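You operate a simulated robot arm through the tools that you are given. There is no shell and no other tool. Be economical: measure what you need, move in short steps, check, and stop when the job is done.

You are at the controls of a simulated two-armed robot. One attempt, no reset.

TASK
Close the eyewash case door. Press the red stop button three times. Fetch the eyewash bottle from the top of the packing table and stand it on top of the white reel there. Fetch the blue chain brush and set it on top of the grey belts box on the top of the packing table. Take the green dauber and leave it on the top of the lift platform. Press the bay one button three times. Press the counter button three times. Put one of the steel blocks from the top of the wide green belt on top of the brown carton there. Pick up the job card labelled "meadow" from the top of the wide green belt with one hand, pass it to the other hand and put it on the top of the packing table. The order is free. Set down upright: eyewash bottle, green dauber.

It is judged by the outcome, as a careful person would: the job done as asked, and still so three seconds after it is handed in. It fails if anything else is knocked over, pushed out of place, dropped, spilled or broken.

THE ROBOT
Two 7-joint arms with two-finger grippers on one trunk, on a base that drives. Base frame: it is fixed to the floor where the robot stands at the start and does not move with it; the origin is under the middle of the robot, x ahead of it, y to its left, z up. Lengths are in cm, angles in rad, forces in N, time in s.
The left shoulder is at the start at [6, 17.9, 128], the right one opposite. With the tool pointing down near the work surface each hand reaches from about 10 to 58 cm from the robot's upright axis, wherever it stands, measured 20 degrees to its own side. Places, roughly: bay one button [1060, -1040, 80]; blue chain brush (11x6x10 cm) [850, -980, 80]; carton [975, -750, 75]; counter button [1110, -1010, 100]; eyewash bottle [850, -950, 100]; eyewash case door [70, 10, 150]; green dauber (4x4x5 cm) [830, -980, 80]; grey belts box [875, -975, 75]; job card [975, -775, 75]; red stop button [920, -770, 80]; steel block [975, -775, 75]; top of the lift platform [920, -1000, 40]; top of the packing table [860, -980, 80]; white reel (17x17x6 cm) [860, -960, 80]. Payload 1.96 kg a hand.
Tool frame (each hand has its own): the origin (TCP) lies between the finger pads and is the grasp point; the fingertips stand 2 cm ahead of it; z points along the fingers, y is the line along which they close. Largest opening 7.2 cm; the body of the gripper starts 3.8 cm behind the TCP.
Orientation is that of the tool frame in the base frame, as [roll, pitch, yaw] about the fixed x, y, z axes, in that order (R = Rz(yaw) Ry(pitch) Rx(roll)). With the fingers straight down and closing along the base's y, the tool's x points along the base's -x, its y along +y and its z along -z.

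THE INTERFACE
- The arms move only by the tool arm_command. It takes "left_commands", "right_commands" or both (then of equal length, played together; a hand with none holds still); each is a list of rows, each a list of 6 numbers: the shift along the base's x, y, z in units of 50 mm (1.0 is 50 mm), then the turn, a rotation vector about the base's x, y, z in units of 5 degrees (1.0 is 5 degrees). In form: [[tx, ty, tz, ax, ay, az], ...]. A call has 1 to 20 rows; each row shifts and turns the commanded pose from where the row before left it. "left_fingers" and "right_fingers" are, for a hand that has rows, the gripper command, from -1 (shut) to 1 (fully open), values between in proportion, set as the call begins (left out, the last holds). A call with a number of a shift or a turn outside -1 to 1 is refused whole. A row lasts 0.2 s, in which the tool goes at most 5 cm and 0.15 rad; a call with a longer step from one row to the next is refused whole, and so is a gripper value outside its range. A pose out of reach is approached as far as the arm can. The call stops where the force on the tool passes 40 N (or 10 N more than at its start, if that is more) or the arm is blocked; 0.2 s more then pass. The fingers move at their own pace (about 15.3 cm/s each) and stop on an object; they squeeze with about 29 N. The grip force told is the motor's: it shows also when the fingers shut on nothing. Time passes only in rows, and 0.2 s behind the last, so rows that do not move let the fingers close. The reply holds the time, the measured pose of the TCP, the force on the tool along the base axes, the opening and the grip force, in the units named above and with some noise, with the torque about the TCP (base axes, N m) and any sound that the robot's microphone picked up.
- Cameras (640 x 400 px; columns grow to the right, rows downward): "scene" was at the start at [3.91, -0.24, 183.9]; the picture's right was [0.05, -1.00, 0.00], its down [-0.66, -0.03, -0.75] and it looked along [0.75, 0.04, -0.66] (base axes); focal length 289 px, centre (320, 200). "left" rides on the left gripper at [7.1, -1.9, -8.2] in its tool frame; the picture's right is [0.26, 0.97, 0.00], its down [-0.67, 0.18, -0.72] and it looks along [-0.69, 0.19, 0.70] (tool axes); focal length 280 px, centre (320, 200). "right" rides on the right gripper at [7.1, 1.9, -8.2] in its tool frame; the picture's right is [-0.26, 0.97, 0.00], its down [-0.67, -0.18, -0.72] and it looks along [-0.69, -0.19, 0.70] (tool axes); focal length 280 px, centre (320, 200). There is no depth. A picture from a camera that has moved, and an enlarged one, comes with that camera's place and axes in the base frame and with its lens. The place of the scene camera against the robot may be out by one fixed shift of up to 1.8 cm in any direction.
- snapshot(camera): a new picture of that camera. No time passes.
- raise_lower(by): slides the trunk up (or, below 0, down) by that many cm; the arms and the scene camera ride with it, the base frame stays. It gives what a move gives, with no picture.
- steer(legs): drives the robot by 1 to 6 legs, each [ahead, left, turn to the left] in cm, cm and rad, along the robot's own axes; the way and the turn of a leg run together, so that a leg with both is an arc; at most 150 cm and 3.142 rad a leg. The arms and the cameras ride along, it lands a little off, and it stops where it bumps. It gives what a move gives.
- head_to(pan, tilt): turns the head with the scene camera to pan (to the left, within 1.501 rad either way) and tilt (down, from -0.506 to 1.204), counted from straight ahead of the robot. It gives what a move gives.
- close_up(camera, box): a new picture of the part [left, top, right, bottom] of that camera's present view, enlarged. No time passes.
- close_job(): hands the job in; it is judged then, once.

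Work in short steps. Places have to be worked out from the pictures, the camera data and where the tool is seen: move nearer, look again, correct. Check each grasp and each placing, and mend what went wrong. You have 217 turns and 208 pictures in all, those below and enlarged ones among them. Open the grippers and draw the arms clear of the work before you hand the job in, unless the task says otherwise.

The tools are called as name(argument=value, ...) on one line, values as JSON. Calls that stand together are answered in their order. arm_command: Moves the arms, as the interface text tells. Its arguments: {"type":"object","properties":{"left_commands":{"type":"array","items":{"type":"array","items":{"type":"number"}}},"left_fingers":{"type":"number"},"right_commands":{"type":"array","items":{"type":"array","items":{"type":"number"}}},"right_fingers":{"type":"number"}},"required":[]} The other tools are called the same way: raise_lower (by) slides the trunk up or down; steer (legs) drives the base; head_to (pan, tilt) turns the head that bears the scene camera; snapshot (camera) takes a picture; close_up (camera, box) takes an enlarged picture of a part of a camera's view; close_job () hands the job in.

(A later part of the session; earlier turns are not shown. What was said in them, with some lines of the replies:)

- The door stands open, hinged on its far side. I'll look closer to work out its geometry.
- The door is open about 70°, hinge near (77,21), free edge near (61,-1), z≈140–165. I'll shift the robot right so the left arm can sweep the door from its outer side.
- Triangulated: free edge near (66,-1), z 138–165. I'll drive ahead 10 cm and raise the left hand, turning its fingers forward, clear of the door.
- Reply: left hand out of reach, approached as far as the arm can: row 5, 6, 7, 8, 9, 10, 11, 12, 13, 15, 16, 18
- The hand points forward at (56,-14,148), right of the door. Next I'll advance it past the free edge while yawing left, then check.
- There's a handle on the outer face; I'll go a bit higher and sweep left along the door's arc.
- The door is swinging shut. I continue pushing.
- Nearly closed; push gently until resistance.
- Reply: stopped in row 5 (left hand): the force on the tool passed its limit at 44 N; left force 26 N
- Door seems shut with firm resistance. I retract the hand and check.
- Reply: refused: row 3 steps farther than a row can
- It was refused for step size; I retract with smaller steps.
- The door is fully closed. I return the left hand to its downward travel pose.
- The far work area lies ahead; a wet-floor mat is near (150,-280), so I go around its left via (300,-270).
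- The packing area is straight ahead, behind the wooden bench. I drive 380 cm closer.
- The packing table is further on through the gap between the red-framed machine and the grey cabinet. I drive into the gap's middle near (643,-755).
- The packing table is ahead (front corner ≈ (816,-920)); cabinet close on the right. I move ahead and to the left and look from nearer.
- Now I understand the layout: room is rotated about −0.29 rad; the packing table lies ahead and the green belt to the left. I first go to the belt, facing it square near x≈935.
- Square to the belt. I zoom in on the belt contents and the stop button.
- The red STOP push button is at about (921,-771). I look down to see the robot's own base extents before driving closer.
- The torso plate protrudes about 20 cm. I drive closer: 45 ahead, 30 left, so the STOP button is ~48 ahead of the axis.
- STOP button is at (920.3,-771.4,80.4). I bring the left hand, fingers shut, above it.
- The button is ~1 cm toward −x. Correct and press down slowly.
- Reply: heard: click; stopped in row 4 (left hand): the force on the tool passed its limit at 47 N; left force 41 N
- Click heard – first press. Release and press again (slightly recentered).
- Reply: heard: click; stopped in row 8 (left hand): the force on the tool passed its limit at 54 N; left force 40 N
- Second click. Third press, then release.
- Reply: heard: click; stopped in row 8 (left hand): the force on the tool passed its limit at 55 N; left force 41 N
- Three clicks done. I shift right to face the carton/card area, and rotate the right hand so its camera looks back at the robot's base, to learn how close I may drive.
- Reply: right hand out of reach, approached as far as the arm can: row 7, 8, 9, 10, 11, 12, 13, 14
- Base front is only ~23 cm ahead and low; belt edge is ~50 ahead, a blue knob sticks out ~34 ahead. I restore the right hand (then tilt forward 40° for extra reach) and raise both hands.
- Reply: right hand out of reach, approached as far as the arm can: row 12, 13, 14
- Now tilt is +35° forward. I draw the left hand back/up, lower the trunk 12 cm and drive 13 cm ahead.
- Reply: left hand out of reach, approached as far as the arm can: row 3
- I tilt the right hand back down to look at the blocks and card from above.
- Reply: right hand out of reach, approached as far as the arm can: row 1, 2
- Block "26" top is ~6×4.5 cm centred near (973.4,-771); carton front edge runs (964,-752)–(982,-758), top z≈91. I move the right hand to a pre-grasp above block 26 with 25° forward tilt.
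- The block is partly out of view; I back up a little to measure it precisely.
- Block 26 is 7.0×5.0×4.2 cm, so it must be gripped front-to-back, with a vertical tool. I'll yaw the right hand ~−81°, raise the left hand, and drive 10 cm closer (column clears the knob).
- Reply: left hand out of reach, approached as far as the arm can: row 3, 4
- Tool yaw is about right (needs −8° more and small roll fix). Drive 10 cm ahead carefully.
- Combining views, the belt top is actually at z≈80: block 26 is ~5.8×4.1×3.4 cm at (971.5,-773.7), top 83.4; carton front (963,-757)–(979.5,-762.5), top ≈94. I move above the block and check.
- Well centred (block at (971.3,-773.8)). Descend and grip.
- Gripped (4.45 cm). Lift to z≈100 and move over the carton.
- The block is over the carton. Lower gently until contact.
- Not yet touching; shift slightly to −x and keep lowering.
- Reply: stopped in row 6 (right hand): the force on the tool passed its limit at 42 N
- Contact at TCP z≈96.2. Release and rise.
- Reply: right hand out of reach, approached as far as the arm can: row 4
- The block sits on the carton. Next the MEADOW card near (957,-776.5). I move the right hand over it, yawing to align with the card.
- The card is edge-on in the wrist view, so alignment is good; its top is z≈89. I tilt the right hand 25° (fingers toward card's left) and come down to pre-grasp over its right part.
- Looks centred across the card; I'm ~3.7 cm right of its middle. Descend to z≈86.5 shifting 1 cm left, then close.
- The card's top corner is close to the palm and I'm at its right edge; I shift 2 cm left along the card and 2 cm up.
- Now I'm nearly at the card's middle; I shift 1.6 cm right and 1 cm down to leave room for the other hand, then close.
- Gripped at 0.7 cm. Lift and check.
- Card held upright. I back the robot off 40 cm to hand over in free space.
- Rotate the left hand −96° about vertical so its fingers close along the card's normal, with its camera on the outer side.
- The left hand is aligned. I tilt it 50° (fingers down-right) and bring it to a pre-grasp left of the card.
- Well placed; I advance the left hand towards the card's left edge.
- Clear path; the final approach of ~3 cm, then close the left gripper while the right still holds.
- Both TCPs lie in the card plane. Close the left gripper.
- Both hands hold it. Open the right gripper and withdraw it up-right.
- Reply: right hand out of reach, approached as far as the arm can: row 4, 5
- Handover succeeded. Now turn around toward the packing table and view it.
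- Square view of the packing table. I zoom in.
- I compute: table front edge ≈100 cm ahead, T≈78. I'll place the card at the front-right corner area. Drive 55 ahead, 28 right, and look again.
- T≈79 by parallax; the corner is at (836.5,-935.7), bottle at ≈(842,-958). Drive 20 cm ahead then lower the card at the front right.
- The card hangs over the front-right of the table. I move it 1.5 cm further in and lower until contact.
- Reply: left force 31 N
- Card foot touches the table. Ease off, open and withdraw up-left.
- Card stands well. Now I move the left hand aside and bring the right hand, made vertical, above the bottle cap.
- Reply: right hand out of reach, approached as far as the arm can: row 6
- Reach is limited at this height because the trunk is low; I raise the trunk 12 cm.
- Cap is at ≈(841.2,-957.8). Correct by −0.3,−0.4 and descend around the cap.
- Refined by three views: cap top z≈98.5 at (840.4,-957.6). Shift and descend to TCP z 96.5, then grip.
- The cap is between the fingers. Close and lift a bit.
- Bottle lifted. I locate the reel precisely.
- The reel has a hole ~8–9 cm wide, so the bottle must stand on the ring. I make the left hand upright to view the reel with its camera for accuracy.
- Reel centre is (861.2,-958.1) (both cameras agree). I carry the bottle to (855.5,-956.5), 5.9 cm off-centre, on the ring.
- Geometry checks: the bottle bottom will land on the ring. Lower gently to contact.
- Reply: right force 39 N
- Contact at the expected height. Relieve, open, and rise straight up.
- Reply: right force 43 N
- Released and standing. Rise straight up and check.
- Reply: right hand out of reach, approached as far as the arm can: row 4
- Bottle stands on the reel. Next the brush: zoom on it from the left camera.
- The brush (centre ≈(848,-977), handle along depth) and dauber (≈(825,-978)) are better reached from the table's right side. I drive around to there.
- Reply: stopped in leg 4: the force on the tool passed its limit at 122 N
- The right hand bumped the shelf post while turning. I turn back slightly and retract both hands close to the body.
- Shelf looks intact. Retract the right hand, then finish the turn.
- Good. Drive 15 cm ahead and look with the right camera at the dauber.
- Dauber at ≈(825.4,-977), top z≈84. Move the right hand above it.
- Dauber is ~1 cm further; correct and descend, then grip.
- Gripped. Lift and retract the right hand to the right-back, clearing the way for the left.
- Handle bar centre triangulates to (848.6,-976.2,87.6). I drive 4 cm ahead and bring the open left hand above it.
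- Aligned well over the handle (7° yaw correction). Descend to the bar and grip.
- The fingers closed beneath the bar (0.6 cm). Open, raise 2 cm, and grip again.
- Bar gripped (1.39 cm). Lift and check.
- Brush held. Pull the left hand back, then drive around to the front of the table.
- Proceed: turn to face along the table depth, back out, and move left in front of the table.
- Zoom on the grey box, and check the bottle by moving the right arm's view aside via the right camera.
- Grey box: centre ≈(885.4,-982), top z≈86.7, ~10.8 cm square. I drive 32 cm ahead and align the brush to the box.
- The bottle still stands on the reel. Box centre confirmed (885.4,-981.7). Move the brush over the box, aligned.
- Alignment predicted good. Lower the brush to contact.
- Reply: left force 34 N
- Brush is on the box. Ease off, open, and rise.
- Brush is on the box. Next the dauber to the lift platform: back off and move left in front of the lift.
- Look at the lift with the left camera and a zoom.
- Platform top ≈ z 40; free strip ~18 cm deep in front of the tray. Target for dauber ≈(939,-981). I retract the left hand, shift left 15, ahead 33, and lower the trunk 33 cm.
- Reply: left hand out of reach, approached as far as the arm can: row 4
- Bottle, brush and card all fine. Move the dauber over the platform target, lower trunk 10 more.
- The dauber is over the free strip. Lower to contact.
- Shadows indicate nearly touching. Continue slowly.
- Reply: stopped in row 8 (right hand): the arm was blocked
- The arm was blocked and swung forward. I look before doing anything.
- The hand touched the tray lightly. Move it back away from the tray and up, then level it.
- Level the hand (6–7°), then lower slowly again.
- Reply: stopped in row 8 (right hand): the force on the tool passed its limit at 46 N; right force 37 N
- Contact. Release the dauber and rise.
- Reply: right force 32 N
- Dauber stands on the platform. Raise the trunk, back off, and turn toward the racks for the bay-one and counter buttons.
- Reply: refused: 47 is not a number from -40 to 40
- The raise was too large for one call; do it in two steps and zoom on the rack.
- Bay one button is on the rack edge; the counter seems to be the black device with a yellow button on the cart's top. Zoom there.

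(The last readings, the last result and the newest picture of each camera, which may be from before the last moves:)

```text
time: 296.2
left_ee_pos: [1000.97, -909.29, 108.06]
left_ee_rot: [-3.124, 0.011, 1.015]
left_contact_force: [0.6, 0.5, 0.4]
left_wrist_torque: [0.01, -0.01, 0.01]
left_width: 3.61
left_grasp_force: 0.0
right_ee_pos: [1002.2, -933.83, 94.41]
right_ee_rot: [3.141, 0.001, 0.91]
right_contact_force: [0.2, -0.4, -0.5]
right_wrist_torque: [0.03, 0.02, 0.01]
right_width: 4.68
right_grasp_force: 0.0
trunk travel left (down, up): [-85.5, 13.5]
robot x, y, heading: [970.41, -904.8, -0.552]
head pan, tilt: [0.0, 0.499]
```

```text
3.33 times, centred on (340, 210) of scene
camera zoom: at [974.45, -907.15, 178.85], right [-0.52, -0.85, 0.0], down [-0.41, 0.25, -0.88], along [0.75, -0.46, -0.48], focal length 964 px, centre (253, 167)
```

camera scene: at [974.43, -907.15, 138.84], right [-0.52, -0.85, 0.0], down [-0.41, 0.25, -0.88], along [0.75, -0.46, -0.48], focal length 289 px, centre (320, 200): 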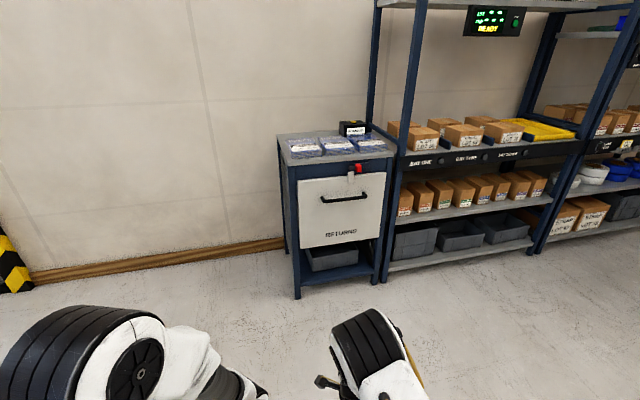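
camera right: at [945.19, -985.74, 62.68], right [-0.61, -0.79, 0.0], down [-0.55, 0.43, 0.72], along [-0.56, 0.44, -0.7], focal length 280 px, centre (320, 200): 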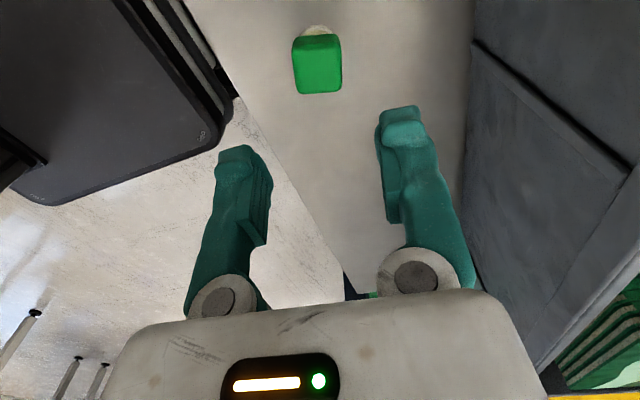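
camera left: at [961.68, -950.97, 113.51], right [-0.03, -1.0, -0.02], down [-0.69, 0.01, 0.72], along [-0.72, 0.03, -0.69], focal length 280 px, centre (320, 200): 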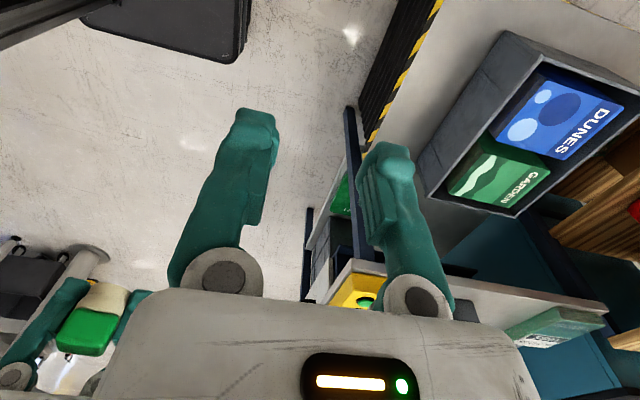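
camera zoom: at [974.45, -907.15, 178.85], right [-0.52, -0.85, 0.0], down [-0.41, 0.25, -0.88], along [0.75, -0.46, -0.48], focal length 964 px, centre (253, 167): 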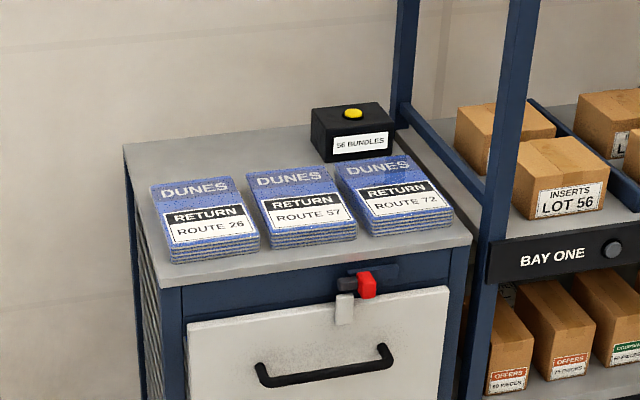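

Counter = box "56 BUNDLES" with yellow top button at ≈(1105,-1010,100). I turn square to the rack/cart and approach.

steer(legs=[[0, 0, 0.264], [65, -52, 0]])

raise_lower(by=7)

head_to(pan=-0.1, tilt=0.75)

snapshot(camera="scene")

```text
time: 301.5
left_ee_pos: [1048.66, -969.14, 108.17]
left_ee_rot: [-3.124, 0.01, 1.276]
left_contact_force: [-0.1, 0.0, -0.8]
left_wrist_torque: [0.01, 0.0, 0.02]
left_width: 3.6
left_grasp_force: 0.1
right_ee_pos: [1056.26, -992.63, 94.48]
right_ee_rot: [3.14, 0.001, 1.171]
right_contact_force: [-0.7, 0.5, 0.1]
right_wrist_torque: [0.01, -0.04, -0.04]
right_width: 4.7
right_grasp_force: 0.0
trunk travel left (down, up): [-85.5, 13.5]
robot x, y, heading: [1018.2, -972.62, -0.289]
head pan, tilt: [0.0, 0.499]
```

```text
time: 302.6
left_ee_pos: [1048.79, -969.17, 115.16]
left_ee_rot: [-3.124, 0.01, 1.276]
left_contact_force: [-0.5, -0.2, -0.2]
left_wrist_torque: [0.0, -0.03, -0.04]
left_width: 3.6
left_grasp_force: 0.1
right_ee_pos: [1056.22, -992.58, 101.33]
right_ee_rot: [3.14, 0.002, 1.171]
right_contact_force: [-0.5, 0.4, 0.0]
right_wrist_torque: [0.01, 0.01, 0.04]
right_width: 4.68
right_grasp_force: 0.0
trunk travel left (down, up): [-92.5, 6.5]
robot x, y, heading: [1018.28, -972.89, -0.29]
head pan, tilt: [0.0, 0.499]
```

```text
time: 303.4
left_ee_pos: [1048.71, -969.14, 115.28]
left_ee_rot: [-3.123, 0.009, 1.275]
left_contact_force: [-0.2, 0.7, -0.1]
left_wrist_torque: [-0.02, 0.0, 0.04]
left_width: 3.59
left_grasp_force: 0.1
right_ee_pos: [1056.25, -992.51, 101.36]
right_ee_rot: [3.141, 0.0, 1.171]
right_contact_force: [-0.2, 0.4, 0.5]
right_wrist_torque: [0.0, 0.01, 0.0]
right_width: 4.7
right_grasp_force: 0.0
trunk travel left (down, up): [-92.5, 6.5]
robot x, y, heading: [1017.79, -972.79, -0.291]
head pan, tilt: [-0.099, 0.75]
```

```text
64 pictures are left
camera scene: at [1021.4, -974.92, 183.66], right [-0.38, -0.93, 0.0], down [-0.63, 0.26, -0.73], along [0.68, -0.28, -0.68], focal length 289 px, centre (320, 200)
```

scene: 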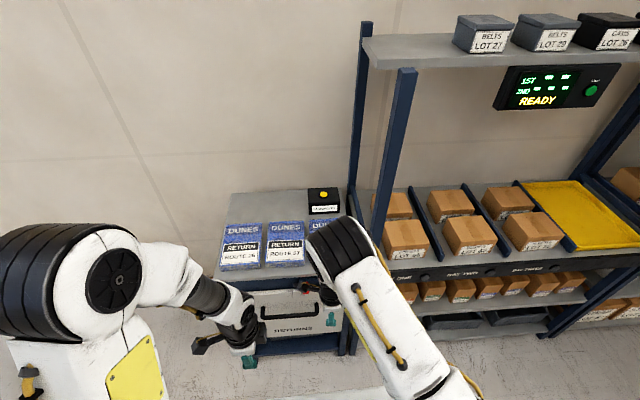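

Button ≈(1107.7,-1013.2,99). I'll use the left hand for it; retract the right hand, shift right 24 cm, then ahead 30.

arm_command(right_commands=[[-0.8, 0.25, 0.2, 0, 0, 0], [-0.8, 0.25, 0.2, 0, 0, 0], [-0.8, 0.25, 0.1, 0, 0, 0], [-0.6, 0.2, 0, 0, 0, 0]], right_fingers=-1)

steer(legs=[[0, -24, 0], [30, 0, 0]])

arm_command(left_commands=[[0.1, 0, 0, -0.286, -0.958, 0], [0.1, 0, 0, -0.286, -0.958, 0], [0.1, 0, 0, -0.286, -0.958, 0], [0.1, 0, 0, -0.286, -0.958, 0], [0.1, 0, 0, -0.286, -0.958, 0], [0.1, 0, 0, -0.286, -0.958, 0], [0.1, 0, 0, -0.286, -0.958, 0], [0.1, 0, 0, -0.286, -0.958, 0]], left_fingers=-1)

snapshot(camera="scene")

snapshot(camera="left")

```text
time: 304.4
left_ee_pos: [1048.62, -969.18, 115.18]
left_ee_rot: [-3.123, 0.009, 1.276]
left_contact_force: [-0.7, -0.3, 0.3]
left_wrist_torque: [0.02, 0.01, 0.0]
left_width: 3.61
left_grasp_force: 0.1
right_ee_pos: [1041.27, -987.87, 103.86]
right_ee_rot: [3.142, 0.0, 1.171]
right_contact_force: [-1.2, 0.4, -0.5]
right_wrist_torque: [0.0, -0.02, 0.01]
right_width: 0.0
right_grasp_force: 28.7
trunk travel left (down, up): [-92.5, 6.5]
robot x, y, heading: [1018.36, -972.67, -0.287]
head pan, tilt: [-0.099, 0.75]
```

```text
time: 307.8
left_ee_pos: [1070.56, -1000.5, 115.11]
left_ee_rot: [-3.124, 0.011, 1.281]
left_contact_force: [-0.2, 0.0, -0.6]
left_wrist_torque: [0.0, 0.0, -0.05]
left_width: 3.58
left_grasp_force: 0.1
right_ee_pos: [1063.28, -1019.15, 103.84]
right_ee_rot: [3.139, -0.001, 1.175]
right_contact_force: [-0.5, 0.1, 0.0]
right_wrist_torque: [-0.03, -0.03, 0.02]
right_width: 0.0
right_grasp_force: 29.2
trunk travel left (down, up): [-92.5, 6.5]
robot x, y, heading: [1039.8, -1004.61, -0.288]
head pan, tilt: [-0.099, 0.75]
```

```text
time: 309.6
left_ee_pos: [1080.32, -1003.95, 113.48]
left_ee_rot: [2.46, 0.006, 1.274]
left_contact_force: [0.5, 0.1, 0.2]
left_wrist_torque: [-0.03, -0.01, -0.02]
left_width: 0.01
left_grasp_force: 29.2
left hand out of reach, approached as far as the arm can: row 1, 2, 3, 4, 5, 6, 7, 8
right_ee_pos: [1063.49, -1019.26, 103.81]
right_ee_rot: [3.14, 0.0, 1.174]
right_contact_force: [0.3, 0.4, -0.4]
right_wrist_torque: [0.0, 0.02, -0.01]
right_width: 0.01
right_grasp_force: 28.8
trunk travel left (down, up): [-92.5, 6.5]
robot x, y, heading: [1039.69, -1004.35, -0.289]
head pan, tilt: [-0.099, 0.75]
```

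```text
63 pictures are left
camera scene: at [1043.38, -1006.45, 183.65], right [-0.38, -0.93, 0.0], down [-0.63, 0.26, -0.73], along [0.68, -0.27, -0.68], focal length 289 px, centre (320, 200)
```

scene: 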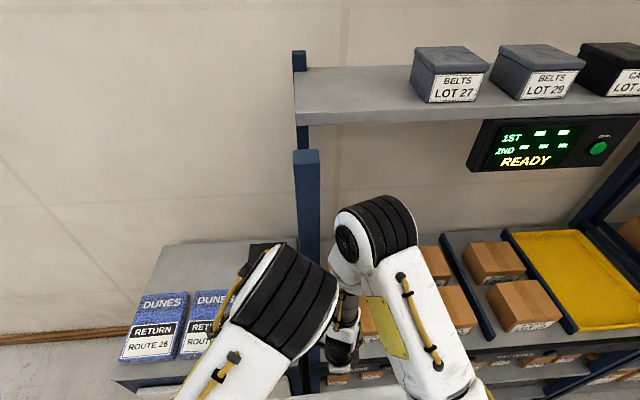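

```text
62 pictures are left
camera left: at [1076.04, -995.09, 118.64], right [0.79, 0.03, 0.61], down [-0.49, -0.55, 0.67], along [0.36, -0.83, -0.42], focal length 280 px, centre (320, 200)
```

left: 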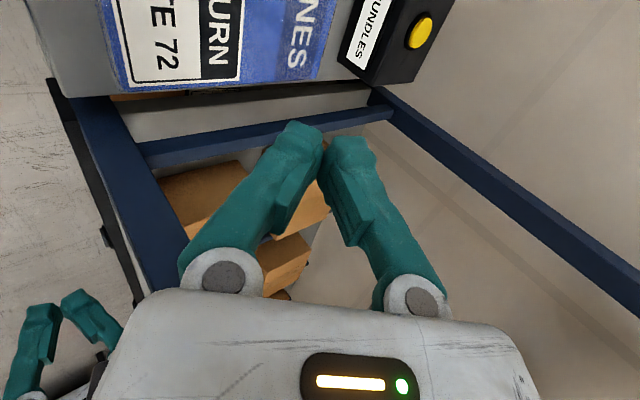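

The left camera sees the yellow button: ≈(1107.3,-1011.6,98.5). Move the tilted left hand to just above it.

arm_command(left_commands=[[0.72, -0.2, -0.1, 0, 0, 0], [0.72, -0.2, -0.1, 0, 0, 0], [0.72, -0.2, -0.2, 0, 0, 0], [0.72, -0.2, -0.3, 0, 0, 0], [0.72, -0.2, -0.4, 0, 0, 0], [0.72, -0.2, -0.4, 0, 0, 0], [0.7, -0.2, -0.3, 0, 0, 0]])

snapshot(camera="left")

snapshot(camera="scene")

```text
time: 311.2
left_ee_pos: [1105.56, -1010.75, 104.29]
left_ee_rot: [2.461, 0.007, 1.276]
left_contact_force: [0.7, -0.2, 0.2]
left_wrist_torque: [-0.01, 0.0, -0.01]
left_width: 0.0
left_grasp_force: 28.7
right_ee_pos: [1063.45, -1019.18, 103.86]
right_ee_rot: [-3.141, -0.001, 1.173]
right_contact_force: [-0.2, -0.2, -0.8]
right_wrist_torque: [-0.02, 0.0, 0.05]
right_width: 0.01
right_grasp_force: 29.3
trunk travel left (down, up): [-92.5, 6.5]
robot x, y, heading: [1039.9, -1004.11, -0.29]
head pan, tilt: [-0.099, 0.75]
```

```text
61 pictures are left
camera left: at [1101.33, -1001.95, 109.48], right [0.8, 0.04, 0.6], down [-0.49, -0.55, 0.68], along [0.36, -0.83, -0.42], focal length 280 px, centre (320, 200)
```

left: 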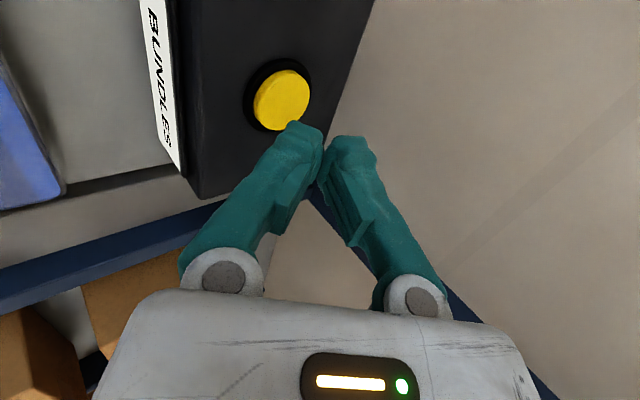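

```text
60 pictures are left
camera scene: at [1043.64, -1006.34, 183.65], right [-0.38, -0.93, 0.0], down [-0.63, 0.26, -0.73], along [0.68, -0.27, -0.68], focal length 289 px, centre (320, 200)
```

scene: 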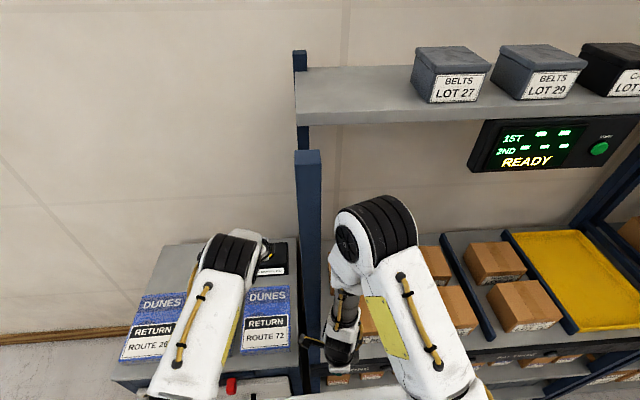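

Button at (1108.05,-1011.8,97.9). Correct by (+1.25,−0.7) and press down.

arm_command(left_commands=[[0.25, -0.14, 0, 0, 0, 0], [0, 0, -0.4, 0, 0, 0], [0, 0, -0.3, 0, 0, 0], [0, 0, -0.1, 0, 0, 0], [0, 0, -0.08, 0, 0, 0], [0, 0, -0.06, 0, 0, 0], [0, 0, -0.06, 0, 0, 0], [0, 0, -0.06, 0, 0, 0], [0, 0, -0.06, 0, 0, 0], [0, 0, -0.06, 0, 0, 0], [0, 0, -0.06, 0, 0, 0]])

snapshot(camera="left")

```text
time: 313.3
left_ee_pos: [1106.8, -1011.56, 99.72]
left_ee_rot: [2.443, 0.008, 1.273]
left_contact_force: [-7.8, 4.6, 24.0]
left_wrist_torque: [0.13, 0.15, -0.05]
left_width: 0.0
left_grasp_force: 28.9
right_ee_pos: [1063.04, -1019.19, 104.02]
right_ee_rot: [3.136, -0.001, 1.177]
right_contact_force: [-0.3, 0.8, 0.4]
right_wrist_torque: [-0.01, -0.01, 0.01]
right_width: 0.02
right_grasp_force: 29.1
trunk travel left (down, up): [-92.5, 6.5]
robot x, y, heading: [1039.97, -1003.98, -0.28]
head pan, tilt: [-0.099, 0.75]
heard: click
stopped in row 10 (left hand): the force on the tool passed its limit at 43 N (the readings are from after the stop); the commanded pose is now the measured one
```

```text
59 pictures are left
camera left: at [1102.45, -1002.76, 104.72], right [0.79, 0.04, 0.62], down [-0.5, -0.55, 0.67], along [0.36, -0.84, -0.41], focal length 280 px, centre (320, 200)
```

left: 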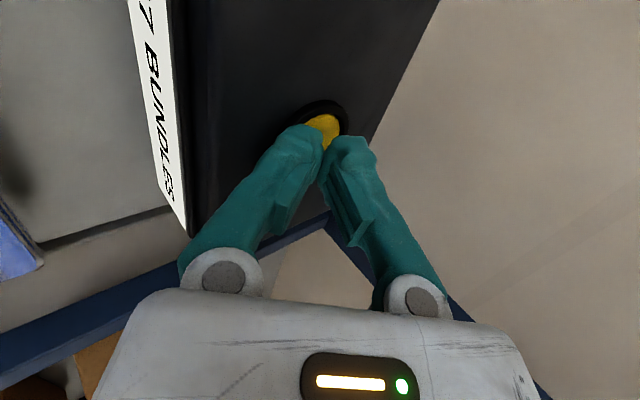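

First click (label now …7). Two more presses.

arm_command(left_commands=[[0, 0, 0.4, 0, 0, 0], [0, 0, 0, 0, 0, 0], [0, 0, -0.15, 0, 0, 0], [0, 0, -0.1, 0, 0, 0], [0, 0, -0.06, 0, 0, 0], [0, 0, -0.06, 0, 0, 0], [0, 0, -0.06, 0, 0, 0], [0, 0, -0.06, 0, 0, 0]])

arm_command(left_commands=[[0, 0, 0.4, 0, 0, 0], [0, 0, 0, 0, 0, 0], [0, 0, -0.15, 0, 0, 0], [0, 0, -0.1, 0, 0, 0], [0, 0, -0.06, 0, 0, 0], [0, 0, -0.06, 0, 0, 0], [0, 0, -0.06, 0, 0, 0], [0, 0, -0.06, 0, 0, 0]])

snapshot(camera="left")

```text
time: 315.1
left_ee_pos: [1107.1, -1011.65, 99.79]
left_ee_rot: [2.436, 0.01, 1.271]
left_contact_force: [-6.7, 3.7, 22.5]
left_wrist_torque: [0.05, 0.08, -0.04]
left_width: 0.02
left_grasp_force: 29.9
right_ee_pos: [1063.07, -1019.18, 104.09]
right_ee_rot: [3.138, 0.001, 1.176]
right_contact_force: [0.0, -0.3, 0.5]
right_wrist_torque: [-0.02, 0.03, 0.01]
right_width: 0.04
right_grasp_force: 28.7
trunk travel left (down, up): [-92.5, 6.5]
robot x, y, heading: [1039.99, -1003.95, -0.284]
head pan, tilt: [-0.099, 0.75]
heard: click
stopped in row 8 (left hand): the force on the tool passed its limit at 42 N (the readings are from after the stop); the commanded pose is now the measured one
```

```text
time: 316.9
left_ee_pos: [1107.52, -1011.81, 99.69]
left_ee_rot: [2.424, 0.009, 1.273]
left_contact_force: [-6.2, 2.9, 23.2]
left_wrist_torque: [0.07, 0.13, 0.03]
left_width: 0.01
left_grasp_force: 28.8
right_ee_pos: [1062.9, -1019.03, 103.9]
right_ee_rot: [3.139, 0.001, 1.176]
right_contact_force: [0.3, 0.1, -0.8]
right_wrist_torque: [0.0, -0.01, -0.01]
right_width: 0.03
right_grasp_force: 29.2
trunk travel left (down, up): [-92.5, 6.5]
robot x, y, heading: [1039.58, -1004.13, -0.286]
head pan, tilt: [-0.099, 0.75]
heard: click
stopped in row 8 (left hand): the force on the tool passed its limit at 41 N (the readings are from after the stop); the commanded pose is now the measured one
```

```text
58 pictures are left
camera left: at [1103.03, -1002.9, 104.59], right [0.77, 0.04, 0.63], down [-0.51, -0.54, 0.67], along [0.37, -0.84, -0.4], focal length 280 px, centre (320, 200)
```

left: 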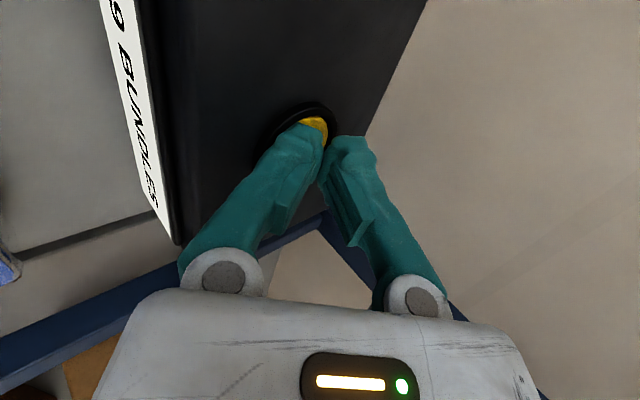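

Counter reads 59: three presses done. Retract the left hand, then back off 35 cm and lower the trunk for bay one.

arm_command(left_commands=[[0, 0, 0.6, 0, 0, 0], [-0.2, 0.06, 0.8, 0, 0, 0], [-0.8, 0.24, 0.4, 0, 0, 0], [-0.9, 0.27, 0, 0, 0, 0], [-0.9, 0.27, 0, 0, 0, 0], [-0.9, 0.27, 0, 0, 0, 0], [-0.8, 0.24, 0, 0, 0, 0]])

steer(legs=[[-35, 0, 0], [0, -18, 0]])

raise_lower(by=-38)

head_to(pan=-0.1, tilt=0.5)

snapshot(camera="scene")

```text
time: 318.5
left_ee_pos: [1085.04, -1004.98, 108.25]
left_ee_rot: [2.433, 0.011, 1.272]
left_contact_force: [-0.3, -0.4, 0.6]
left_wrist_torque: [0.0, 0.01, 0.01]
left_width: 0.0
left_grasp_force: 29.0
right_ee_pos: [1063.43, -1019.29, 103.96]
right_ee_rot: [3.138, 0.0, 1.175]
right_contact_force: [0.5, 0.4, 0.5]
right_wrist_torque: [0.02, -0.03, -0.01]
right_width: 0.01
right_grasp_force: 29.0
trunk travel left (down, up): [-92.5, 6.5]
robot x, y, heading: [1039.87, -1004.35, -0.288]
head pan, tilt: [-0.099, 0.75]
```

```text
time: 321.9
left_ee_pos: [1046.9, -1012.39, 108.2]
left_ee_rot: [2.433, 0.014, 1.273]
left_contact_force: [0.5, 0.6, 0.0]
left_wrist_torque: [-0.01, 0.01, -0.03]
left_width: 0.0
left_grasp_force: 29.0
right_ee_pos: [1025.18, -1026.71, 103.88]
right_ee_rot: [3.14, 0.003, 1.178]
right_contact_force: [-1.2, 1.0, 0.2]
right_wrist_torque: [-0.03, 0.04, -0.02]
right_width: 0.0
right_grasp_force: 28.5
trunk travel left (down, up): [-92.5, 6.5]
robot x, y, heading: [1001.41, -1012.15, -0.278]
head pan, tilt: [-0.099, 0.75]
```

```text
time: 325.6
left_ee_pos: [1046.86, -1012.6, 70.13]
left_ee_rot: [2.432, 0.009, 1.274]
left_contact_force: [0.2, 0.3, 0.4]
left_wrist_torque: [-0.01, 0.0, -0.01]
left_width: 0.02
left_grasp_force: 29.4
right_ee_pos: [1024.96, -1026.77, 65.94]
right_ee_rot: [3.141, -0.001, 1.179]
right_contact_force: [0.1, -0.6, 0.1]
right_wrist_torque: [0.01, 0.02, -0.01]
right_width: 0.01
right_grasp_force: 29.5
trunk travel left (down, up): [-54.5, 44.5]
robot x, y, heading: [1001.71, -1011.91, -0.282]
head pan, tilt: [-0.099, 0.75]
```

```text
time: 326.3
left_ee_pos: [1046.86, -1012.61, 70.21]
left_ee_rot: [2.434, 0.009, 1.275]
left_contact_force: [-0.3, 0.1, -0.2]
left_wrist_torque: [0.01, 0.0, 0.0]
left_width: 0.02
left_grasp_force: 28.8
right_ee_pos: [1025.11, -1026.81, 65.88]
right_ee_rot: [3.14, -0.001, 1.178]
right_contact_force: [0.2, 0.3, -0.4]
right_wrist_torque: [-0.03, 0.01, 0.0]
right_width: 0.0
right_grasp_force: 29.5
trunk travel left (down, up): [-54.5, 44.5]
robot x, y, heading: [1001.56, -1012.44, -0.283]
head pan, tilt: [-0.099, 0.499]
```

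```text
57 pictures are left
camera scene: at [1005.77, -1014.31, 147.84], right [-0.37, -0.93, 0.0], down [-0.44, 0.18, -0.88], along [0.81, -0.33, -0.48], focal length 289 px, centre (320, 200)
```

scene: 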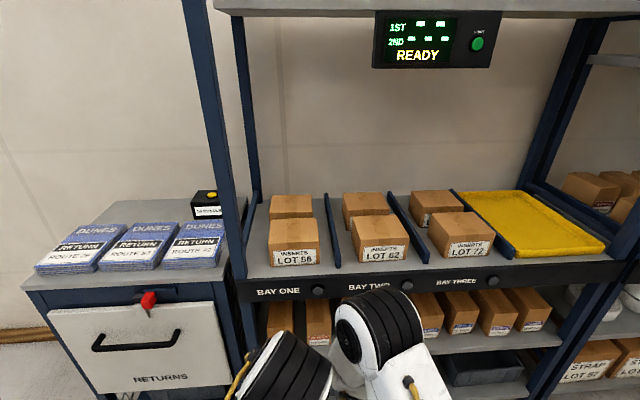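

Bay one button ≈(1063.3,-1038.5,82.9). I rotate the right hand to point forward while moving toward it.

arm_command(right_commands=[[0.245, -0.071, 0.184, -0.279, -0.96, 0], [0.245, -0.071, 0.184, -0.279, -0.96, 0], [0.245, -0.071, 0.184, -0.279, -0.96, 0], [0.245, -0.071, 0.184, -0.279, -0.96, 0], [0.245, -0.071, 0.184, -0.279, -0.96, 0], [0.245, -0.071, 0.184, -0.279, -0.96, 0], [0.245, -0.071, 0.184, -0.279, -0.96, 0], [0.245, -0.071, 0.184, -0.279, -0.96, 0], [0.245, -0.071, 0.184, -0.279, -0.96, 0], [0.245, -0.071, 0.184, -0.279, -0.96, 0], [0.245, -0.071, 0.184, -0.279, -0.96, 0], [0.245, -0.071, 0.184, -0.279, -0.96, 0], [0.245, -0.071, 0.184, -0.279, -0.96, 0], [0.245, -0.071, 0.184, -0.279, -0.96, 0], [0.245, -0.071, 0.184, -0.279, -0.96, 0], [0.245, -0.071, 0.184, -0.279, -0.96, 0], [0.245, -0.071, 0.184, -0.279, -0.96, 0], [0.245, -0.071, 0.184, -0.279, -0.96, 0]])

snapshot(camera="right")

snapshot(camera="scene")

```text
time: 330.1
left_ee_pos: [1046.8, -1012.5, 70.25]
left_ee_rot: [2.435, 0.008, 1.275]
left_contact_force: [0.2, 0.1, -0.9]
left_wrist_torque: [0.01, -0.01, 0.0]
left_width: 0.01
left_grasp_force: 29.2
right_ee_pos: [1047.04, -1033.15, 82.44]
right_ee_rot: [1.568, -0.109, 1.287]
right_contact_force: [0.5, 0.3, 0.7]
right_wrist_torque: [0.01, -0.02, -0.01]
right_width: 0.01
right_grasp_force: 28.6
trunk travel left (down, up): [-54.5, 44.5]
robot x, y, heading: [1001.45, -1011.91, -0.287]
head pan, tilt: [-0.099, 0.499]
```

```text
56 pictures are left
camera right: at [1041.06, -1024.18, 85.2], right [-0.1, -0.35, 0.93], down [-0.87, -0.42, -0.26], along [0.48, -0.84, -0.26], focal length 280 px, centre (320, 200)
```

right: 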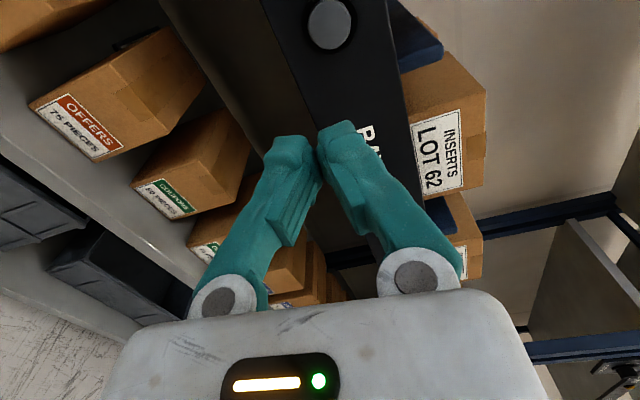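

```text
55 pictures are left
camera scene: at [1005.8, -1014.32, 147.85], right [-0.37, -0.93, 0.0], down [-0.44, 0.18, -0.88], along [0.81, -0.33, -0.48], focal length 289 px, centre (320, 200)
```

scene: 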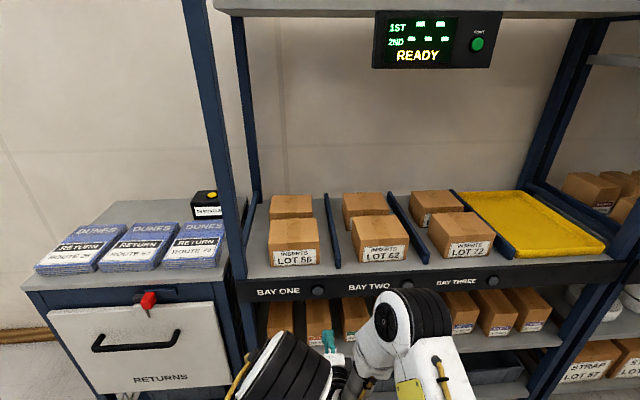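

The button seen ahead (labelled before "BAY TWO", so bay one's). Align: up 1.4, left 0.8, ahead 10, and check.

arm_command(right_commands=[[0.49, -0.1, 0.07, 0, 0, 0], [0.49, -0.1, 0.07, 0, 0, 0], [0.49, -0.1, 0.07, 0, 0, 0], [0.49, -0.1, 0.07, 0, 0, 0]])

snapshot(camera="right")

close_up(camera="scene", box=[230, 240, 430, 380])

```text
time: 331.1
left_ee_pos: [1046.81, -1012.67, 70.24]
left_ee_rot: [2.433, 0.008, 1.273]
left_contact_force: [-0.4, 0.9, 0.2]
left_wrist_torque: [0.0, 0.01, 0.0]
left_width: 0.0
left_grasp_force: 29.0
right_ee_pos: [1056.87, -1035.04, 83.75]
right_ee_rot: [1.57, -0.11, 1.286]
right_contact_force: [-0.1, -0.7, -0.6]
right_wrist_torque: [-0.01, 0.0, 0.05]
right_width: 0.0
right_grasp_force: 28.9
trunk travel left (down, up): [-54.5, 44.5]
robot x, y, heading: [1001.9, -1012.2, -0.287]
head pan, tilt: [-0.099, 0.499]
```

```text
54 pictures are left
camera right: at [1050.93, -1026.13, 86.61], right [-0.1, -0.35, 0.93], down [-0.87, -0.42, -0.26], along [0.48, -0.84, -0.26], focal length 280 px, centre (320, 200)
```

right: 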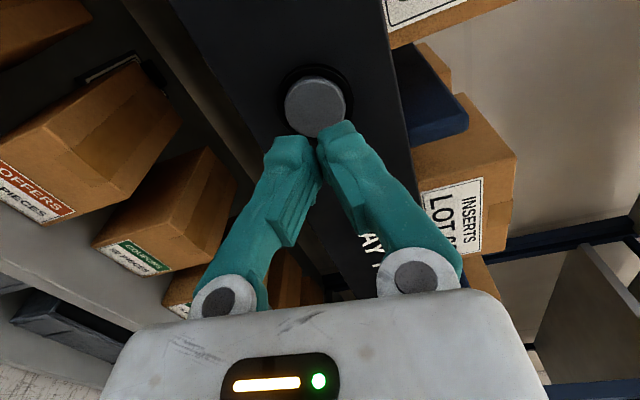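

```text
2.86 times, centred on (330, 310) of scene
camera zoom: at [1005.81, -1014.32, 147.85], right [-0.37, -0.93, 0.0], down [-0.44, 0.18, -0.88], along [0.81, -0.33, -0.48], focal length 826 px, centre (291, -114)
```

zoom: 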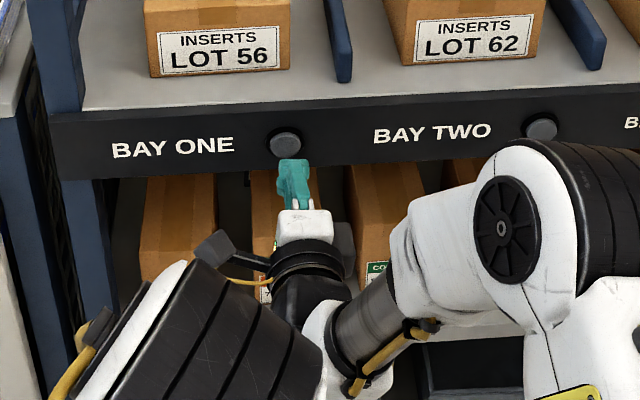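

Precisely aligned; button at (1063.1,-1036.8,83.8). Push forward slowly.

arm_command(right_commands=[[0.38, -0.112, 0, 0, 0, 0], [0.29, -0.084, 0, 0, 0, 0], [0.077, -0.022, 0, 0, 0, 0], [0.058, -0.017, 0, 0, 0, 0], [0.058, -0.017, 0, 0, 0, 0], [0.058, -0.017, 0, 0, 0, 0], [0.058, -0.017, 0, 0, 0, 0], [0.058, -0.017, 0, 0, 0, 0], [0.058, -0.017, 0, 0, 0, 0], [0.058, -0.017, 0, 0, 0, 0]])

```text
time: 332.4
left_ee_pos: [1046.55, -1012.58, 70.48]
left_ee_rot: [2.429, 0.009, 1.272]
left_contact_force: [0.7, 0.3, 0.0]
left_wrist_torque: [-0.01, 0.02, 0.0]
left_width: 0.01
left_grasp_force: 28.8
right_ee_pos: [1060.52, -1036.04, 83.95]
right_ee_rot: [1.573, -0.109, 1.286]
right_contact_force: [-32.6, 5.7, 10.6]
right_wrist_torque: [-0.04, -0.18, -0.13]
right_width: 0.61
right_grasp_force: 29.5
trunk travel left (down, up): [-54.5, 44.5]
robot x, y, heading: [1001.65, -1012.11, -0.286]
head pan, tilt: [-0.099, 0.499]
heard: click
stopped in row 6 (right hand): the force on the tool passed its limit at 43 N (the readings are from after the stop); the commanded pose is now the measured one
```

First click. Two more presses.

arm_command(right_commands=[[-0.38, 0.112, 0, 0, 0, 0], [0, 0, 0, 0, 0, 0], [0.19, -0.056, 0, 0, 0, 0], [0.077, -0.022, 0, 0, 0, 0], [0.058, -0.017, 0, 0, 0, 0], [0.058, -0.017, 0, 0, 0, 0], [0.058, -0.017, 0, 0, 0, 0], [0.058, -0.017, 0, 0, 0, 0], [0.058, -0.017, 0, 0, 0, 0]])

arm_command(right_commands=[[-0.38, 0.112, 0, 0, 0, 0], [0, 0, 0, 0, 0, 0], [0.19, -0.056, 0, 0, 0, 0], [0.077, -0.022, 0, 0, 0, 0], [0.058, -0.017, 0, 0, 0, 0], [0.058, -0.017, 0, 0, 0, 0], [0.058, -0.017, 0, 0, 0, 0], [0.058, -0.017, 0, 0, 0, 0], [0.058, -0.017, 0, 0, 0, 0]])

snapshot(camera="right")

```text
time: 333.9
left_ee_pos: [1046.51, -1012.59, 70.42]
left_ee_rot: [2.431, 0.009, 1.272]
left_contact_force: [-0.2, 0.0, 0.1]
left_wrist_torque: [0.02, 0.03, 0.0]
left_width: 0.0
left_grasp_force: 28.5
right_ee_pos: [1060.62, -1036.03, 83.56]
right_ee_rot: [1.58, -0.108, 1.29]
right_contact_force: [-34.5, 6.1, 8.2]
right_wrist_torque: [-0.01, -0.23, -0.15]
right_width: 0.57
right_grasp_force: 29.7
trunk travel left (down, up): [-54.5, 44.5]
robot x, y, heading: [1001.37, -1011.87, -0.283]
head pan, tilt: [-0.099, 0.499]
heard: click
stopped in row 7 (right hand): the force on the tool passed its limit at 47 N (the readings are from after the stop); the commanded pose is now the measured one
```

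```text
time: 335.6
left_ee_pos: [1046.31, -1012.58, 70.41]
left_ee_rot: [2.429, 0.008, 1.27]
left_contact_force: [-0.3, 0.4, -0.2]
left_wrist_torque: [-0.02, 0.01, -0.02]
left_width: 0.02
left_grasp_force: 29.4
right_ee_pos: [1060.64, -1036.03, 83.35]
right_ee_rot: [1.586, -0.11, 1.29]
right_contact_force: [-35.9, 4.8, 11.2]
right_wrist_torque: [-0.06, -0.28, -0.22]
right_width: 0.61
right_grasp_force: 29.5
trunk travel left (down, up): [-54.5, 44.5]
robot x, y, heading: [1001.26, -1012.19, -0.285]
head pan, tilt: [-0.099, 0.499]
heard: click
stopped in row 8 (right hand): the force on the tool passed its limit at 48 N (the readings are from after the stop); the commanded pose is now the measured one
```

```text
52 pictures are left
camera right: at [1054.61, -1027.17, 86.23], right [-0.09, -0.36, 0.93], down [-0.87, -0.43, -0.24], along [0.48, -0.83, -0.27], focal length 280 px, centre (320, 200)
```

right: 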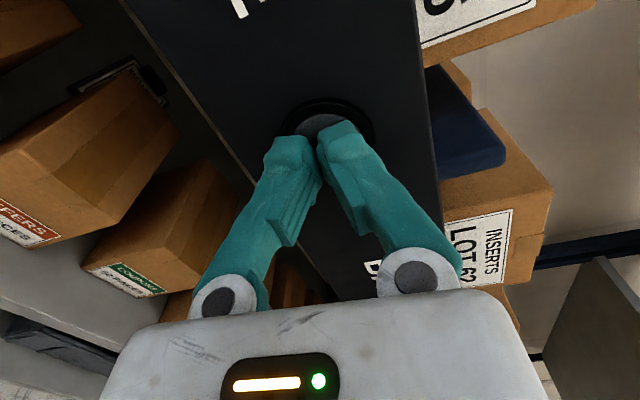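

Three clicks. Retract the right hand, open grippers, move back left for a final check of the table and lift.

arm_command(right_commands=[[-0.5, 0.15, 0, 0, 0, 0], [-0.8, 0.24, 0, 0, 0, 0], [-0.9, 0.27, 0, 0, 0, 0], [-0.5, 0.15, 0.2, 0, 0, 0]], right_fingers=0.5, left_commands=[[0, 0, 0, 0, 0, 0], [0, 0, 0, 0, 0, 0], [0, 0, 0, 0, 0, 0], [0, 0, 0, 0, 0, 0]], left_fingers=0.5)

raise_lower(by=38)

steer(legs=[[0, 75, 0], [-10, 0, 0], [0, 0, -2.1]])

head_to(pan=0, tilt=0.6)

snapshot(camera="scene")

```text
time: 336.6
left_ee_pos: [1046.57, -1012.63, 70.23]
left_ee_rot: [2.434, 0.009, 1.273]
left_contact_force: [-0.3, -0.9, -0.1]
left_wrist_torque: [0.02, -0.02, -0.03]
left_width: 5.41
left_grasp_force: 0.1
right_ee_pos: [1047.41, -1032.05, 84.09]
right_ee_rot: [1.591, -0.107, 1.29]
right_contact_force: [0.1, 0.5, 0.1]
right_wrist_torque: [0.03, -0.01, -0.02]
right_width: 5.41
right_grasp_force: 0.1
trunk travel left (down, up): [-54.5, 44.5]
robot x, y, heading: [1001.56, -1011.5, -0.284]
head pan, tilt: [-0.099, 0.499]
```

```text
time: 340.2
left_ee_pos: [1046.66, -1012.56, 108.19]
left_ee_rot: [2.434, 0.008, 1.273]
left_contact_force: [-0.4, 0.2, 1.2]
left_wrist_torque: [0.04, 0.01, 0.01]
left_width: 5.39
left_grasp_force: 0.1
right_ee_pos: [1047.46, -1032.14, 122.14]
right_ee_rot: [1.592, -0.108, 1.289]
right_contact_force: [0.6, 0.8, -0.1]
right_wrist_torque: [0.01, 0.01, -0.05]
right_width: 5.42
right_grasp_force: 0.0
trunk travel left (down, up): [-92.5, 6.5]
robot x, y, heading: [1001.28, -1011.66, -0.278]
head pan, tilt: [-0.099, 0.499]
```

```text
time: 350.1
left_ee_pos: [989.06, -975.78, 108.18]
left_ee_rot: [2.434, 0.009, -0.831]
left_contact_force: [0.1, -0.4, 0.5]
left_wrist_torque: [0.01, 0.0, 0.0]
left_width: 5.43
left_grasp_force: 0.1
right_ee_pos: [971.9, -966.6, 122.17]
right_ee_rot: [1.593, -0.107, -0.813]
right_contact_force: [-0.5, -0.3, 0.2]
right_wrist_torque: [0.01, 0.03, -0.01]
right_width: 5.4
right_grasp_force: 0.1
trunk travel left (down, up): [-92.5, 6.5]
robot x, y, heading: [1012.3, -937.26, -2.387]
head pan, tilt: [-0.099, 0.499]
```

```text
time: 350.8
left_ee_pos: [989.05, -975.76, 108.17]
left_ee_rot: [2.433, 0.008, -0.831]
left_contact_force: [-0.6, 0.1, 0.1]
left_wrist_torque: [-0.01, 0.0, 0.01]
left_width: 5.39
left_grasp_force: 0.0
right_ee_pos: [971.82, -966.57, 122.05]
right_ee_rot: [1.59, -0.109, -0.813]
right_contact_force: [-0.4, 0.0, -0.3]
right_wrist_torque: [-0.03, 0.0, 0.02]
right_width: 5.43
right_grasp_force: 0.2
trunk travel left (down, up): [-92.5, 6.5]
robot x, y, heading: [1012.19, -937.29, -2.392]
head pan, tilt: [0.0, 0.6]
```

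```text
51 pictures are left
camera scene: at [1011.99, -939.72, 184.94], right [-0.68, 0.73, 0.0], down [0.41, 0.39, -0.83], along [-0.6, -0.57, -0.56], focal length 289 px, centre (320, 200)
```

scene: 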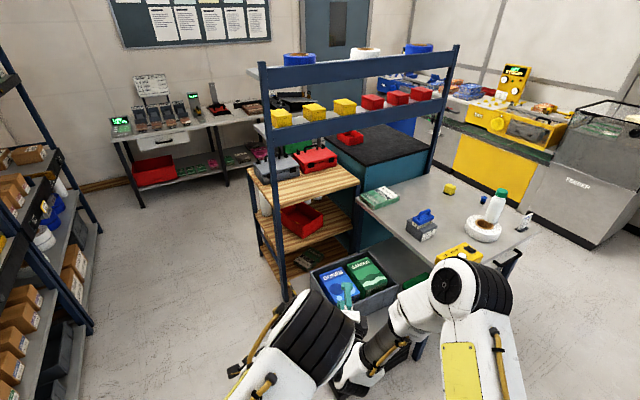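

close_up(camera="scene", box=[340, 160, 560, 300])

steer(legs=[[-35, 0, -0.3]])

head_to(pan=0.9, tilt=0.6)

snapshot(camera="scene")

```text
2.86 times, centred on (450, 230) of scene
camera zoom: at [1011.99, -939.72, 184.94], right [-0.68, 0.73, 0.0], down [0.41, 0.39, -0.83], along [-0.6, -0.57, -0.56], focal length 826 px, centre (-51, 114)
```

zoom: 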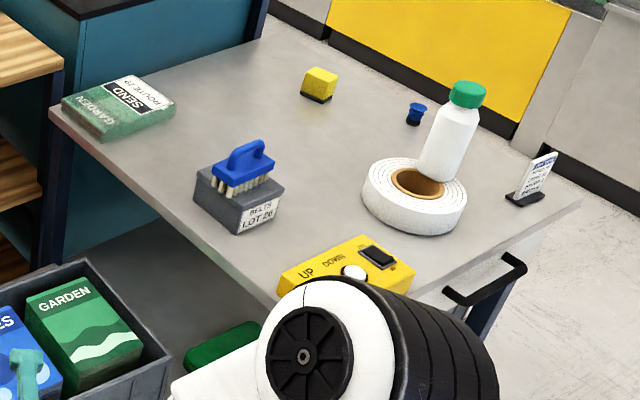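

```text
time: 353.0
left_ee_pos: [1007.57, -947.0, 108.17]
left_ee_rot: [2.434, 0.008, -1.133]
left_contact_force: [0.1, 0.5, 0.4]
left_wrist_torque: [0.01, 0.0, 0.02]
left_width: 5.42
left_grasp_force: 0.1
right_ee_pos: [993.71, -933.08, 121.98]
right_ee_rot: [1.594, -0.108, -1.115]
right_contact_force: [-0.3, -0.4, 0.2]
right_wrist_torque: [0.0, 0.01, -0.02]
right_width: 5.4
right_grasp_force: 0.0
trunk travel left (down, up): [-92.5, 6.5]
robot x, y, heading: [1041.65, -917.08, -2.692]
head pan, tilt: [0.0, 0.6]
```

```text
time: 354.2
left_ee_pos: [1007.65, -946.93, 108.16]
left_ee_rot: [2.434, 0.009, -1.133]
left_contact_force: [0.1, -0.7, 0.2]
left_wrist_torque: [0.01, 0.06, 0.02]
left_width: 5.39
left_grasp_force: 0.0
right_ee_pos: [993.95, -933.08, 122.04]
right_ee_rot: [1.591, -0.109, -1.114]
right_contact_force: [-0.7, 0.0, -0.6]
right_wrist_torque: [0.03, 0.03, 0.05]
right_width: 5.35
right_grasp_force: 0.0
trunk travel left (down, up): [-92.5, 6.5]
robot x, y, heading: [1041.54, -917.01, -2.684]
head pan, tilt: [0.901, 0.6]
```

```text
49 pictures are left
camera scene: at [1046.58, -923.74, 184.94], right [-0.98, 0.22, 0.0], down [0.12, 0.55, -0.83], along [-0.18, -0.81, -0.56], focal length 289 px, centre (320, 200)
```

scene: 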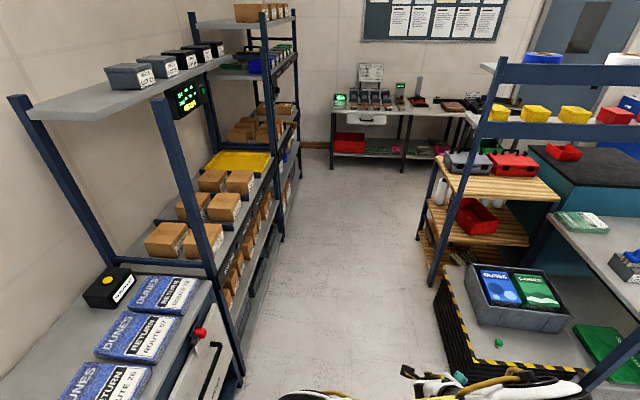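

Check the dauber and tray.

close_up(camera="scene", box=[430, 250, 630, 390])

close_up(camera="scene", box=[40, 230, 260, 380])

```text
2.86 times, centred on (530, 320) of scene
camera zoom: at [1046.58, -923.74, 184.94], right [-0.98, 0.22, 0.0], down [0.12, 0.55, -0.83], along [-0.18, -0.81, -0.56], focal length 826 px, centre (-280, -143)
```

zoom: 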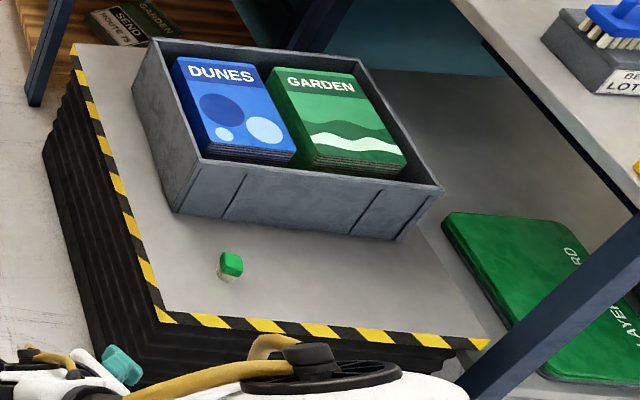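

```text
2.67 times, centred on (150, 305) of scene
camera zoom: at [1046.58, -923.74, 184.94], right [-0.98, 0.22, 0.0], down [0.12, 0.55, -0.83], along [-0.18, -0.81, -0.56], focal length 771 px, centre (773, -80)
```

zoom: 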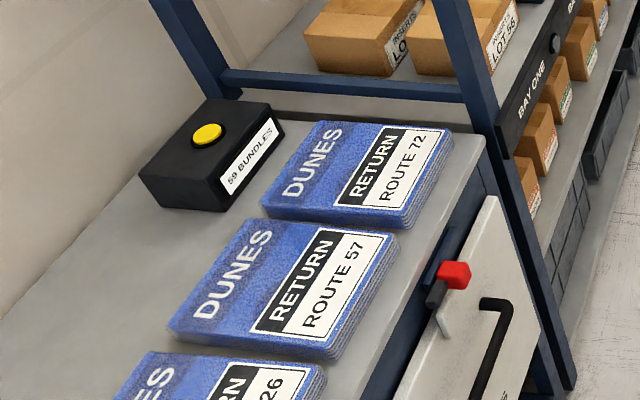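

All items are in place, the counter reads 59, and both grippers are open and clear. I hand the job in.

close_job()

```text
The job is handed in.
```

I finished every task and handed the job in; the case door was last checked just after closing it, the block just after placing it, and everything else in the final pictures.

- **Eyewash case:** the door is closed.
- **Buttons:** the red stop, bay one and counter buttons were each pressed three times, with a click heard each time. The counter went from 56 to 59.
- **Eyewash bottle:** it stands upright on the white reel. The reel has a wide hole in the middle, so I stood the bottle off-centre on the ring.
- **Blue chain brush:** it is on the grey belts box, overhanging one side by about 1 cm.
- **Green dauber:** it stands upright on the lift platform.
- **Steel block:** one of the blocks marked 26 is on the brown carton.
- **"Meadow" job card:** I picked it up with the right hand, passed it to the left and stood it on the packing table.

Two unplanned contacts happened. The right hand hit the post of the shelf over the packing table with about 120 N during a turn, and later it pressed lightly on the tray on the lift. Both looked unmoved afterwards.
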